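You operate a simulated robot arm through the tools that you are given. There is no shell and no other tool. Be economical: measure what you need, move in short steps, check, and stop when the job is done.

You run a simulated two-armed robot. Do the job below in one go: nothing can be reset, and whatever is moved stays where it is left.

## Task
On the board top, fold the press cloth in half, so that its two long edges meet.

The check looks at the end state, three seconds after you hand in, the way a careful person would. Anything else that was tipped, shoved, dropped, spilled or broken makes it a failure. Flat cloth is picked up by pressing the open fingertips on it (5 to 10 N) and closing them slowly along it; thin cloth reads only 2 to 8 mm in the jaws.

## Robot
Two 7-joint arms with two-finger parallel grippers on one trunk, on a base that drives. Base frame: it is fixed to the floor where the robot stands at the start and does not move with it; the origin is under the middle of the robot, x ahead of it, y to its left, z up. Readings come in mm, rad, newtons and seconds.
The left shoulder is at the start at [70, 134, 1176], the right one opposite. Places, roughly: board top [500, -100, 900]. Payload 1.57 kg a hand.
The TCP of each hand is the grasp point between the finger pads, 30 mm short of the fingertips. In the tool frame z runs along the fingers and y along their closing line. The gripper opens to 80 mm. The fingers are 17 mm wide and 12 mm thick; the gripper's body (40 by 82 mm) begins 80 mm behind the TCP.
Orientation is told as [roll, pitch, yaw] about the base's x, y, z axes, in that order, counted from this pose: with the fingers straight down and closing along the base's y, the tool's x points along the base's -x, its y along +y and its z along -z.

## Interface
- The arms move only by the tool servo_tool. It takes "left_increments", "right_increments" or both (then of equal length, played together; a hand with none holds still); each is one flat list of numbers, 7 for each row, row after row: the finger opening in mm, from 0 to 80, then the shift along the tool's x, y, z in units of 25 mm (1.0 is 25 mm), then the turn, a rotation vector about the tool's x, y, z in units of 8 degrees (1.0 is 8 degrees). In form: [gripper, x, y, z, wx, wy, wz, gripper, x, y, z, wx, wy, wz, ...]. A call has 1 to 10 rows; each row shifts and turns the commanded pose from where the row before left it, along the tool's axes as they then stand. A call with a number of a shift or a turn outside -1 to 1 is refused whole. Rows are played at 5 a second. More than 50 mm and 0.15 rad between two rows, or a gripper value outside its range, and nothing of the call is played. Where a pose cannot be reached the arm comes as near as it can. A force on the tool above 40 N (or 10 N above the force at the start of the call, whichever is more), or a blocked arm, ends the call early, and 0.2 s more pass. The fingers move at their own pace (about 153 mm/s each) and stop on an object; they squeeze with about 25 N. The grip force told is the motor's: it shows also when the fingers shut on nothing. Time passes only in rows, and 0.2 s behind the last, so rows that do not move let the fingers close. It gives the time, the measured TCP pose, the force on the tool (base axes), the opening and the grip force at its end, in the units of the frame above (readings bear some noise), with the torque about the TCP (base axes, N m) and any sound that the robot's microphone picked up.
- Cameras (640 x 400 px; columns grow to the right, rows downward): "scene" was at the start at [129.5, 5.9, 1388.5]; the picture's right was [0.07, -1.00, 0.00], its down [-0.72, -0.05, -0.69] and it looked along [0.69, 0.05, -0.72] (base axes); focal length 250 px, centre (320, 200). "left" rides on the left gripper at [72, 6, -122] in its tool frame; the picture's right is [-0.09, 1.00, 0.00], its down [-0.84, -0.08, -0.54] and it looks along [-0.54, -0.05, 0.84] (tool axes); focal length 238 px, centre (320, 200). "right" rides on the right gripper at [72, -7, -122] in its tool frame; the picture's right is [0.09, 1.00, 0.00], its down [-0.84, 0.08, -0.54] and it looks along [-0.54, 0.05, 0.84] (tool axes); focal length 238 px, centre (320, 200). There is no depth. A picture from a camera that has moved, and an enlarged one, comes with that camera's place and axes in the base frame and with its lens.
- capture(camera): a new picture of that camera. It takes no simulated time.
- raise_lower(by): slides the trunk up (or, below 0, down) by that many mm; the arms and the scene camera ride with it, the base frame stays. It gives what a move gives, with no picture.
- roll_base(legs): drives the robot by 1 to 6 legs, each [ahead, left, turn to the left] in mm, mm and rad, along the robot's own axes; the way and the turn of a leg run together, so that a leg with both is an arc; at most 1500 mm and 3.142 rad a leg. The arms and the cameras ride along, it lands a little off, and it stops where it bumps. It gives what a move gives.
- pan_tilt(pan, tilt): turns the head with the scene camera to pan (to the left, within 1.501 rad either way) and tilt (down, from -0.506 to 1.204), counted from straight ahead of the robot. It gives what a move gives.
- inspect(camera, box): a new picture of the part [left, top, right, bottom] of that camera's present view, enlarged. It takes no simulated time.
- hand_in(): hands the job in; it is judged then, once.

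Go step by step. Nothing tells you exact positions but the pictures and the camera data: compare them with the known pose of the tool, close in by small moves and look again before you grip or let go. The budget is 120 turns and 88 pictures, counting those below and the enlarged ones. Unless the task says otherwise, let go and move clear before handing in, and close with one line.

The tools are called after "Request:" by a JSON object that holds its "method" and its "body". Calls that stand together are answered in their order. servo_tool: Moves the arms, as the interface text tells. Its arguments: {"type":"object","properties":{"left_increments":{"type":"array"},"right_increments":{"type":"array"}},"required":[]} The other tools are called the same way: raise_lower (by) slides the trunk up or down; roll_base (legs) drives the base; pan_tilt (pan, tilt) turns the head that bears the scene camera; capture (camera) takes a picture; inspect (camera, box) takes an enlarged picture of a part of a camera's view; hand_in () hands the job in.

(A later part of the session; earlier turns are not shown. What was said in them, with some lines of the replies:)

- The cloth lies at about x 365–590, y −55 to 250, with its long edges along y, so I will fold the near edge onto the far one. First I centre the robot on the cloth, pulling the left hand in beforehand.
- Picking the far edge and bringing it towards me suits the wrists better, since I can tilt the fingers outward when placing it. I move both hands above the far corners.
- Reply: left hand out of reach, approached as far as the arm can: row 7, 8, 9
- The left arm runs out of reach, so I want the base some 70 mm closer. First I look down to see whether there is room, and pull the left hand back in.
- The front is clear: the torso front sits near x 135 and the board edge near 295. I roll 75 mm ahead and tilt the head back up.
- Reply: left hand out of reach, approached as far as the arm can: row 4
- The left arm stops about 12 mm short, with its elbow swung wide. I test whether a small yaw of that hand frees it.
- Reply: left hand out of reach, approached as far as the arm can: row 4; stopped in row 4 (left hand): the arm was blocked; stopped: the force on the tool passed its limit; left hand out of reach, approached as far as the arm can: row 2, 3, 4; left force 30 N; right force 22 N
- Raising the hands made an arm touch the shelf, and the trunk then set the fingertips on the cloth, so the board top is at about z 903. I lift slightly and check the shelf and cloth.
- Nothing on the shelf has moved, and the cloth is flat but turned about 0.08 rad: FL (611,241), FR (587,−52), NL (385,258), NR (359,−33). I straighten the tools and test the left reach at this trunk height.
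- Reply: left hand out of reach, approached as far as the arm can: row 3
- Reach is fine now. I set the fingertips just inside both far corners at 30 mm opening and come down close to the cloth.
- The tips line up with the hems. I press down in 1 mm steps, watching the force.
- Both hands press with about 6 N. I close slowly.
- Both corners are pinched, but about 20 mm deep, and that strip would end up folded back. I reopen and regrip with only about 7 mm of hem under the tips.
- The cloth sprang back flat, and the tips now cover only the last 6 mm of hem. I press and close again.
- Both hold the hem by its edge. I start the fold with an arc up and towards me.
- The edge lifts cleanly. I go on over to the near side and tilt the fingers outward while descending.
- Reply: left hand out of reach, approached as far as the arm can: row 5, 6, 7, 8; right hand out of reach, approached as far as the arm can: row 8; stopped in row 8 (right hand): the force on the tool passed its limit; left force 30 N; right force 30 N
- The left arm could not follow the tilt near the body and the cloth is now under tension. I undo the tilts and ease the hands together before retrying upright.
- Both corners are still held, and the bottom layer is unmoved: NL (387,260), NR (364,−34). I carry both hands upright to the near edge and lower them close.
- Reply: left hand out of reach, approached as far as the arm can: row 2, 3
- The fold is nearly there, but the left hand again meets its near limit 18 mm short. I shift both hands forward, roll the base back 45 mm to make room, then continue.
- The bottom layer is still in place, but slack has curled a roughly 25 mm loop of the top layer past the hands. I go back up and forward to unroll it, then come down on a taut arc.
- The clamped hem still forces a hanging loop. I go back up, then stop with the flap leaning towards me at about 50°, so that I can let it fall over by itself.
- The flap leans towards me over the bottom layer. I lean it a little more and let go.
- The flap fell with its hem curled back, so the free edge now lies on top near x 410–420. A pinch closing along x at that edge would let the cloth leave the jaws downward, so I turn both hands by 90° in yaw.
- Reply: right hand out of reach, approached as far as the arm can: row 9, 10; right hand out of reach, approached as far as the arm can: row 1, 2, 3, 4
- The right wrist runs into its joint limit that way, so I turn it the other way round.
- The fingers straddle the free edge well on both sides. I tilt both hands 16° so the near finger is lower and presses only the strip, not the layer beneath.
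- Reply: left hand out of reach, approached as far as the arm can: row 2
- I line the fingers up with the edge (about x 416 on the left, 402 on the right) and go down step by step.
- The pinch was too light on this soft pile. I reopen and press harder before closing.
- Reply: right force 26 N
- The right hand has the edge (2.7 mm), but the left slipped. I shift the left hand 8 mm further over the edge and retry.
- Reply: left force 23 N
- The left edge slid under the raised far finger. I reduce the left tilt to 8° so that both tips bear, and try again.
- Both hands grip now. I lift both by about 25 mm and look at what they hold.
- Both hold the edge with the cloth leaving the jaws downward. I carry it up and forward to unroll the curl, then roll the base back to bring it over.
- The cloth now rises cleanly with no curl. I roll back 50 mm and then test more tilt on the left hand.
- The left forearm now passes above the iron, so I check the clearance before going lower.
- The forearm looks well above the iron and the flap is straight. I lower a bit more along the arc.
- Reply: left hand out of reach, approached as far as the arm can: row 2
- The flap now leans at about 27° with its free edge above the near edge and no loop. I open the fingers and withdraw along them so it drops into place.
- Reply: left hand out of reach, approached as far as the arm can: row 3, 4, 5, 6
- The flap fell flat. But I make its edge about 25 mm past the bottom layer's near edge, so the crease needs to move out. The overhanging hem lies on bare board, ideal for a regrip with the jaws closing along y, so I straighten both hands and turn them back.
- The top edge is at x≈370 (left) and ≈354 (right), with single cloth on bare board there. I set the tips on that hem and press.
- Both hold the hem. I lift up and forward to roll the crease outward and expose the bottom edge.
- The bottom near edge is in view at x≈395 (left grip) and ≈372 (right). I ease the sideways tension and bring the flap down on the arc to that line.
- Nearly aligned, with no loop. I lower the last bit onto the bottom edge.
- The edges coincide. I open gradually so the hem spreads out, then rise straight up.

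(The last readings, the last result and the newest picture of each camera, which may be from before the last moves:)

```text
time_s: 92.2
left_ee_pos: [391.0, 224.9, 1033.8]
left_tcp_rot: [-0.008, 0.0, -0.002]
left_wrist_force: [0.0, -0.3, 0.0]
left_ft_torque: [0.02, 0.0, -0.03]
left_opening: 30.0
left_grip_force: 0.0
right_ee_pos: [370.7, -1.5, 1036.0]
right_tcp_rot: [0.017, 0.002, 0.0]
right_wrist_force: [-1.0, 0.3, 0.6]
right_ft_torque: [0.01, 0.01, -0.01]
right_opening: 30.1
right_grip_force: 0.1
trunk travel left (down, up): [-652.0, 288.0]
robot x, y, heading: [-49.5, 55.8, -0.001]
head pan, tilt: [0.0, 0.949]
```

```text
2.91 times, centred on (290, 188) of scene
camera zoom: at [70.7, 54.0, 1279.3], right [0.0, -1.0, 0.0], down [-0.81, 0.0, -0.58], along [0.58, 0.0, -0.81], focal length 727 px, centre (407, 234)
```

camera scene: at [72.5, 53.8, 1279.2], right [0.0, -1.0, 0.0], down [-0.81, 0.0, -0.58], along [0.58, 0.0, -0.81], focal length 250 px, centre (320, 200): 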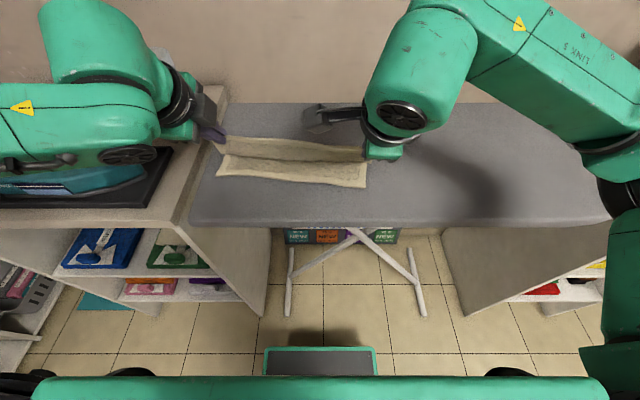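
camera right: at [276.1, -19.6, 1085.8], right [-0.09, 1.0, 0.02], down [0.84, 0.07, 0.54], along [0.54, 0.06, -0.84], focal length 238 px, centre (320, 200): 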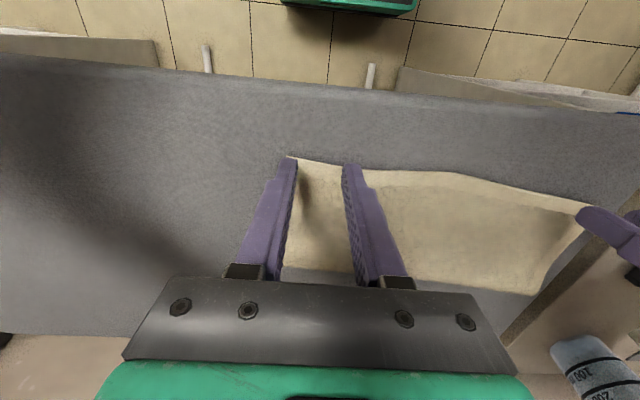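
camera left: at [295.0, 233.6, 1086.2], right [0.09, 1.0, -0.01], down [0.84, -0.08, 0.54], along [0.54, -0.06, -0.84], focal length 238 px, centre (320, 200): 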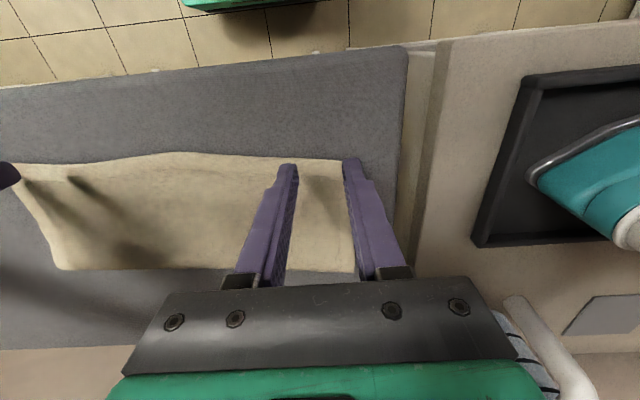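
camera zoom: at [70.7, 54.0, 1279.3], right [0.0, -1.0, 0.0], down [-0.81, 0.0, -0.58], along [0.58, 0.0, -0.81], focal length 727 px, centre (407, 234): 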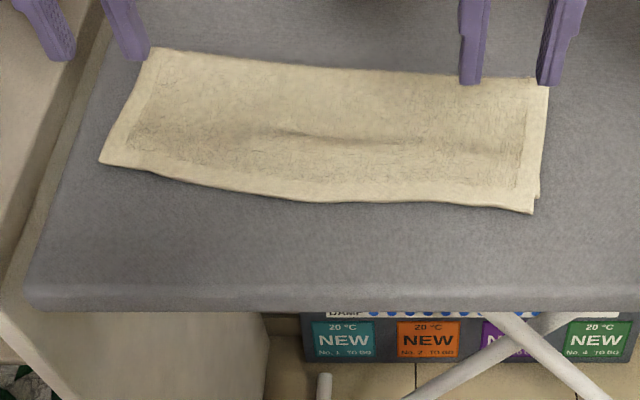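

The fold is good, but the top edge overhangs the bottom one by about 14–19 mm from the middle to the right. I regrip the hem at y≈150 and y≈5 to set it back.

Request:
{"method": "servo_tool", "body": {"left_increments": [30, 0.2, -0.75, 0.94, 0, 0, 0, 30, 0.2, -0.75, 0.94, 0, 0, 0, 30, 0.2, -0.75, 0.94, 0, 0, 0, 30, 0.2, -0.75, 0.9, 0, 0, 0, 30, 0, 0, 0, 0, 0, 0], "right_increments": [30, 0.127, 0.065, 0.96, 0, 0, 0, 30, 0.127, 0.065, 0.96, 0, 0, 0, 30, 0.127, 0.065, 0.96, 0, 0, 0, 30, 0.127, 0.065, 0.9, 0, 0, 0, 30, 0, 0, 0, 0, 0, 0]}}

Request:
{"method": "inspect", "body": {"camera": "right", "box": [180, 90, 640, 378]}}

```text
time_s: 93.4
left_ee_pos: [370.9, 150.0, 939.3]
left_tcp_rot: [-0.008, -0.002, -0.002]
left_wrist_force: [0.2, -0.5, 0.0]
left_ft_torque: [0.0, 0.0, 0.02]
left_opening: 30.0
left_grip_force: 0.0
right_ee_pos: [356.9, 7.8, 941.5]
right_tcp_rot: [0.017, 0.001, 0.0]
right_wrist_force: [-0.8, -0.1, 0.0]
right_ft_torque: [0.01, 0.01, 0.03]
right_opening: 29.8
right_grip_force: 0.1
trunk travel left (down, up): [-652.0, 288.0]
robot x, y, heading: [-48.7, 54.4, 0.001]
head pan, tilt: [0.0, 0.949]
```

```text
1.39 times, centred on (410, 234) of right
camera zoom: at [287.4, -1.1, 1062.8], right [-0.09, 1.0, 0.02], down [0.84, 0.07, 0.54], along [0.54, 0.06, -0.84], focal length 331 px, centre (195, 153)
```

zoom: 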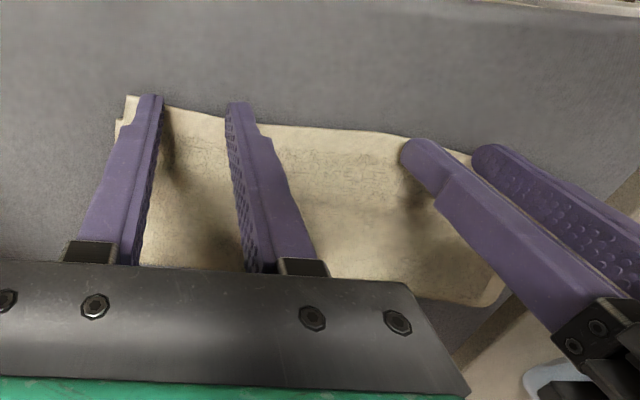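

Request:
{"method": "servo_tool", "body": {"left_increments": [30, -0.06, 0, 0, 0, 0, 0, 30, 0, 0, 0.12, 0, 0, 0, 30, 0, 0, 0.1, 0, 0, 0], "right_increments": [30, -0.14, 0, 0, 0, 0, 0, 30, 0, 0, 0.16, 0, 0, 0, 30, 0, 0, 0.14, 0, 0, 0]}}

```text
time_s: 94.2
left_ee_pos: [371.1, 148.8, 935.4]
left_tcp_rot: [-0.008, 0.001, -0.003]
left_wrist_force: [0.5, 0.8, -0.1]
left_ft_torque: [-0.01, -0.03, 0.05]
left_opening: 30.2
left_grip_force: 0.1
right_ee_pos: [361.3, 7.4, 933.9]
right_tcp_rot: [0.017, 0.001, -0.001]
right_wrist_force: [1.3, 0.2, 7.1]
right_ft_torque: [-0.11, -0.06, 0.07]
right_opening: 30.0
right_grip_force: 0.1
trunk travel left (down, up): [-652.0, 288.0]
robot x, y, heading: [-53.6, 55.0, 0.003]
head pan, tilt: [0.0, 0.949]
```

Request:
{"method": "servo_tool", "body": {"left_increments": [30, 0, 0, 0.06, 0, 0, 0, 30, 0, 0, 0.03, 0, 0, 0]}}

```text
time_s: 94.8
left_ee_pos: [373.0, 149.6, 934.5]
left_tcp_rot: [-0.009, 0.0, -0.002]
left_wrist_force: [-0.2, -1.0, 0.5]
left_ft_torque: [-0.02, -0.02, -0.01]
left_opening: 30.1
left_grip_force: 0.1
right_ee_pos: [361.1, 6.4, 934.1]
right_tcp_rot: [0.016, 0.001, 0.0]
right_wrist_force: [2.5, -0.4, 9.6]
right_ft_torque: [-0.13, -0.15, 0.05]
right_opening: 29.9
right_grip_force: 0.0
trunk travel left (down, up): [-652.0, 288.0]
robot x, y, heading: [-51.4, 54.6, -0.001]
head pan, tilt: [0.0, 0.949]
```

Request:
{"method": "servo_tool", "body": {"left_increments": [30, 0, 0, 0.06, 0, 0, 0, 30, 0, 0, 0.05, 0, 0, 0]}}

```text
time_s: 95.4
left_ee_pos: [372.4, 149.6, 932.5]
left_tcp_rot: [-0.008, -0.003, -0.002]
left_wrist_force: [0.8, 1.0, 8.8]
left_ft_torque: [0.03, -0.08, 0.0]
left_opening: 30.0
left_grip_force: 0.1
right_ee_pos: [361.0, 7.4, 933.6]
right_tcp_rot: [0.016, 0.002, -0.001]
right_wrist_force: [3.0, 0.6, 7.2]
right_ft_torque: [-0.13, -0.17, 0.06]
right_opening: 29.2
right_grip_force: 0.1
trunk travel left (down, up): [-652.0, 288.0]
robot x, y, heading: [-52.2, 56.2, -0.003]
head pan, tilt: [0.0, 0.949]
```

Request:
{"method": "servo_tool", "body": {"left_increments": [27, 0, 0, 0, 0, 0, 0, 23, 0, 0, 0, 0, 0, 0, 19, 0, 0, 0, 0, 0, 0, 15, 0, 0, 0, 0, 0, 0, 12, 0, 0, 0, 0, 0, 0, 9, 0, 0, 0, 0, 0, 0, 6, 0, 0, 0, 0, 0, 0, 3, 0, 0, 0, 0, 0, 0, 0, 0, 0, 0, 0, 0, 0, 0, 0, 0, 0, 0, 0, 0], "right_increments": [27, 0, 0, 0, 0, 0, 0, 23, 0, 0, 0, 0, 0, 0, 19, 0, 0, 0, 0, 0, 0, 15, 0, 0, 0, 0, 0, 0, 12, 0, 0, 0, 0, 0, 0, 9, 0, 0, 0, 0, 0, 0, 6, 0, 0, 0, 0, 0, 0, 3, 0, 0, 0, 0, 0, 0, 0, 0, 0, 0, 0, 0, 0, 0, 0, 0, 0, 0, 0, 0]}}

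```text
time_s: 97.6
left_ee_pos: [372.3, 148.6, 933.6]
left_tcp_rot: [-0.008, -0.001, -0.002]
left_wrist_force: [0.3, -1.0, 12.7]
left_ft_torque: [-0.04, -0.08, -0.01]
left_opening: 3.9
left_grip_force: 25.0
right_ee_pos: [359.8, 5.6, 933.7]
right_tcp_rot: [0.014, 0.002, 0.0]
right_wrist_force: [-1.4, -1.4, 2.8]
right_ft_torque: [0.0, -0.03, 0.0]
right_opening: 0.0
right_grip_force: 20.8
trunk travel left (down, up): [-652.0, 288.0]
robot x, y, heading: [-49.3, 55.0, -0.003]
head pan, tilt: [0.0, 0.949]
```

The left hand grips and the right slipped. I redo the right a few millimetres deeper.

Request:
{"method": "servo_tool", "body": {"right_increments": [0, 0, 0, -0.3, 0, 0, 0, 32, -0.12, 0, 0, 0, 0, 0, 32, 0, 0, 0.3, 0, 0, 0, 32, 0, 0, 0.06, 0, 0, 0]}}

Request:
{"method": "servo_tool", "body": {"right_increments": [28, 0, 0, 0.03, 0, 0, 0, 24, 0, 0, 0, 0, 0, 0, 20, 0, 0, 0, 0, 0, 0, 16, 0, 0, 0, 0, 0, 0, 12, 0, 0, 0, 0, 0, 0, 9, 0, 0, 0, 0, 0, 0, 6, 0, 0, 0, 0, 0, 0, 3, 0, 0, 0, 0, 0, 0, 0, 0, 0, 0, 0, 0, 0, 0, 0, 0, 0, 0, 0, 0]}}

```text
time_s: 98.6
left_ee_pos: [370.8, 149.5, 931.9]
left_tcp_rot: [-0.007, -0.003, -0.002]
left_wrist_force: [3.7, -1.6, 7.4]
left_ft_torque: [-0.07, -0.15, -0.04]
left_opening: 4.1
left_grip_force: 24.8
right_ee_pos: [361.9, 6.1, 933.3]
right_tcp_rot: [0.017, -0.004, 0.0]
right_wrist_force: [-2.2, -1.1, 17.9]
right_ft_torque: [-0.38, -0.03, -0.03]
right_opening: 32.3
right_grip_force: 0.2
trunk travel left (down, up): [-652.0, 288.0]
robot x, y, heading: [-50.5, 53.7, -0.001]
head pan, tilt: [0.0, 0.949]
```

```text
time_s: 99.5
left_ee_pos: [370.7, 147.4, 933.6]
left_tcp_rot: [-0.009, -0.006, -0.002]
left_wrist_force: [-1.8, -4.9, 6.0]
left_ft_torque: [-0.15, 0.04, -0.08]
left_opening: 4.0
left_grip_force: 24.6
right_ee_pos: [363.3, 4.6, 933.9]
right_tcp_rot: [0.016, -0.005, -0.002]
right_wrist_force: [-0.1, -4.1, 15.8]
right_ft_torque: [-0.18, -0.12, -0.07]
right_opening: 3.8
right_grip_force: 25.0
trunk travel left (down, up): [-652.0, 288.0]
robot x, y, heading: [-50.0, 53.2, -0.0]
head pan, tilt: [0.0, 0.949]
stopped in row 4 (right hand): the force on the tool passed its limit (the readings are from after the stop); the commanded pose is now the measured one
```

Both hands hold now. I lift the hem 40 mm and check that the bottom layer stayed down.

Request:
{"method": "servo_tool", "body": {"left_increments": [0, -0.2, 0, -0.8, 0, 0, 0, 0, -0.6, 0, -0.8, 0, 0, 0, 0, -0.6, 0, -0.4, 0, 0, 0, 0, 0, 0, 0, 0, 0, 0], "right_increments": [0, -0.2, 0, -0.8, 0, 0, 0, 0, -0.6, 0, -0.8, 0, 0, 0, 0, -0.6, 0, -0.4, 0, 0, 0, 0, 0, 0, 0, 0, 0, 0]}}

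Request:
{"method": "inspect", "body": {"camera": "scene", "box": [180, 120, 400, 257]}}

```text
time_s: 100.5
left_ee_pos: [408.2, 149.6, 980.3]
left_tcp_rot: [-0.007, 0.0, -0.004]
left_wrist_force: [-0.5, -6.7, -0.6]
left_ft_torque: [-0.24, 0.02, -0.06]
left_opening: 4.3
left_grip_force: 25.3
right_ee_pos: [397.1, 3.6, 980.6]
right_tcp_rot: [0.014, -0.002, -0.005]
right_wrist_force: [0.8, 7.4, -0.3]
right_ft_torque: [0.2, 0.0, 0.01]
right_opening: 3.8
right_grip_force: 24.6
trunk travel left (down, up): [-652.0, 288.0]
robot x, y, heading: [-52.6, 54.6, -0.0]
head pan, tilt: [0.0, 0.949]
```

```text
2.91 times, centred on (290, 188) of scene
camera zoom: at [70.9, 53.8, 1279.3], right [0.0, -1.0, 0.0], down [-0.81, 0.0, -0.58], along [0.58, 0.0, -0.81], focal length 727 px, centre (407, 234)
```

zoom: 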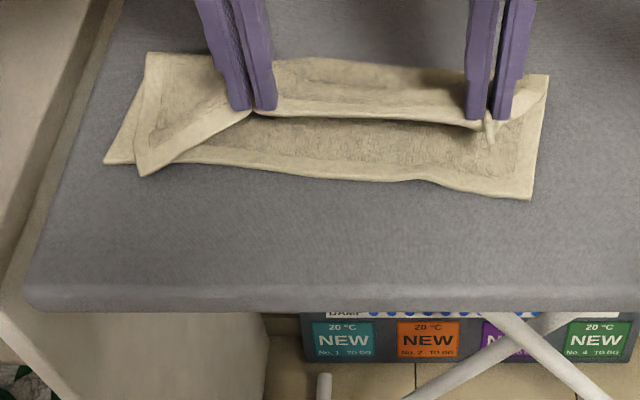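

The bottom layer stayed flat with its edge at x≈388 (left grip) and ≈373 (right grip, where about 10 mm of hem hangs past the tips). I set the hem down accordingly and release.

Request:
{"method": "servo_tool", "body": {"left_increments": [0, 0.3, 0, 0.5, 0, 0, 0, 0, 0.2, 0, 0.5, 0, 0, 0, 0, 0.1, 0, 0.56, 0, 0, 0, 0, 0, 0, 0, 0, 0, 0], "right_increments": [0, 0.24, 0, 0.5, 0, 0, 0, 0, 0.1, 0, 0.5, 0, 0, 0, 0, 0.1, 0, 0.58, 0, 0, 0, 0, 0, 0, 0, 0, 0, 0]}}

Request:
{"method": "servo_tool", "body": {"left_increments": [6, 0, 0, 0, 0, 0, 0, 14, 0, 0, 0, 0, 0, 0, 22, 0, 0, 0, 0, 0, 0, 32, 0, 0, 0, 0, 0, 0, 32, 0, 0, 0, 0, 0, 0, 32, 0, 0, -0.2, 0, 0, 0, 32, 0, 0, -0.6, 0, 0, 0, 32, 0, 0, -1, 0, 0, 0, 32, 0, 0, -1, 0, 0, 0, 32, 0, 0, -1, 0, 0, 0], "right_increments": [6, 0, 0, 0, 0, 0, 0, 14, 0, 0, 0, 0, 0, 0, 22, 0, 0, 0, 0, 0, 0, 32, 0, 0, 0, 0, 0, 0, 32, 0, 0, 0, 0, 0, 0, 32, 0, 0, -0.2, 0, 0, 0, 32, 0, 0, -0.6, 0, 0, 0, 32, 0, 0, -1, 0, 0, 0, 32, 0, 0, -1, 0, 0, 0, 32, 0, 0, -1, 0, 0, 0]}}

Request:
{"method": "inspect", "body": {"camera": "scene", "box": [180, 120, 400, 257]}}

```text
time_s: 101.5
left_ee_pos: [394.4, 151.8, 942.6]
left_tcp_rot: [-0.006, -0.001, -0.003]
left_wrist_force: [-0.3, -6.1, 0.3]
left_ft_torque: [-0.22, 0.01, -0.11]
left_opening: 4.1
left_grip_force: 25.0
right_ee_pos: [390.3, 3.9, 941.3]
right_tcp_rot: [0.016, -0.001, -0.003]
right_wrist_force: [-0.4, 6.2, 0.5]
right_ft_torque: [0.2, 0.0, 0.03]
right_opening: 3.9
right_grip_force: 24.7
trunk travel left (down, up): [-652.0, 288.0]
robot x, y, heading: [-50.0, 54.6, -0.003]
head pan, tilt: [0.0, 0.949]
```

```text
time_s: 103.7
left_ee_pos: [390.0, 150.7, 1035.9]
left_tcp_rot: [-0.006, 0.001, -0.004]
left_wrist_force: [-0.1, 0.0, 0.7]
left_ft_torque: [0.01, 0.0, 0.01]
left_opening: 31.8
left_grip_force: 0.1
right_ee_pos: [388.2, 5.0, 1037.6]
right_tcp_rot: [0.014, 0.0, -0.005]
right_wrist_force: [-0.3, -0.3, 1.1]
right_ft_torque: [0.01, 0.02, 0.01]
right_opening: 32.0
right_grip_force: 0.0
trunk travel left (down, up): [-652.0, 288.0]
robot x, y, heading: [-49.5, 57.5, 0.005]
head pan, tilt: [0.0, 0.949]
```

```text
2.91 times, centred on (290, 188) of scene
camera zoom: at [70.6, 54.1, 1279.3], right [0.0, -1.0, 0.0], down [-0.81, 0.0, -0.58], along [0.58, 0.0, -0.81], focal length 727 px, centre (407, 234)
```

zoom: 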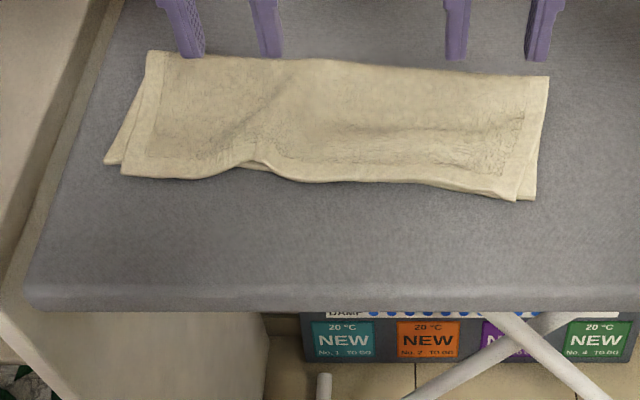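

The long edges now meet to within a few millimetres, with only a small ripple left. I back away and take a last look at the whole scene.

Request:
{"method": "roll_base", "body": {"legs": [[-100, 0, 0]]}}

Request:
{"method": "capture", "body": {"camera": "scene"}}

```text
time_s: 104.8
left_ee_pos: [293.2, 150.0, 1036.0]
left_tcp_rot: [-0.007, 0.003, -0.005]
left_wrist_force: [-0.2, 0.5, 0.1]
left_ft_torque: [0.02, -0.02, 0.03]
left_opening: 32.2
left_grip_force: 0.2
right_ee_pos: [290.5, 3.7, 1037.4]
right_tcp_rot: [0.014, 0.003, -0.005]
right_wrist_force: [-0.1, 0.1, -0.1]
right_ft_torque: [-0.01, 0.0, 0.01]
right_opening: 31.9
right_grip_force: 0.0
trunk travel left (down, up): [-652.0, 288.0]
robot x, y, heading: [-146.9, 54.0, -0.001]
head pan, tilt: [0.0, 0.949]
```

```text
3 pictures are left
camera scene: at [-25.8, 54.0, 1279.2], right [0.0, -1.0, 0.0], down [-0.81, 0.0, -0.58], along [0.58, 0.0, -0.81], focal length 250 px, centre (320, 200)
```

scene: 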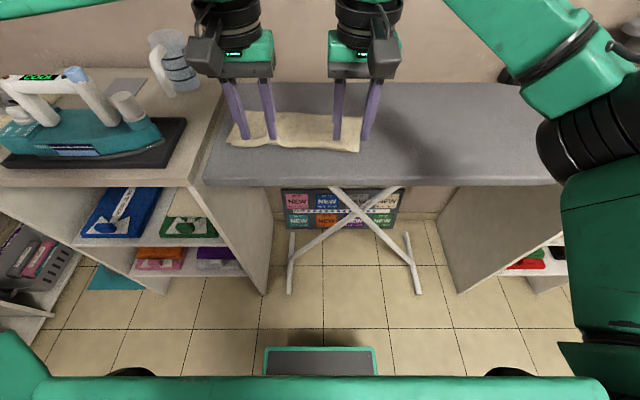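

The cloth lies folded with its long edges together, the iron, jug and board have not moved, and the hands are clear. I hand in.

Request:
{"method": "hand_in", "body": {}}

```text
The job is handed in.
```

I folded the press cloth in half on the board top. Its two long edges meet to within about 6–8 mm, and the top layer has one small ripple and sits 11–14 mm in from the bottom layer at each end. While raising the hands, one arm touched the underside of the wall shelf. The shelf items looked unmoved afterwards, and I saw nothing else shifted.
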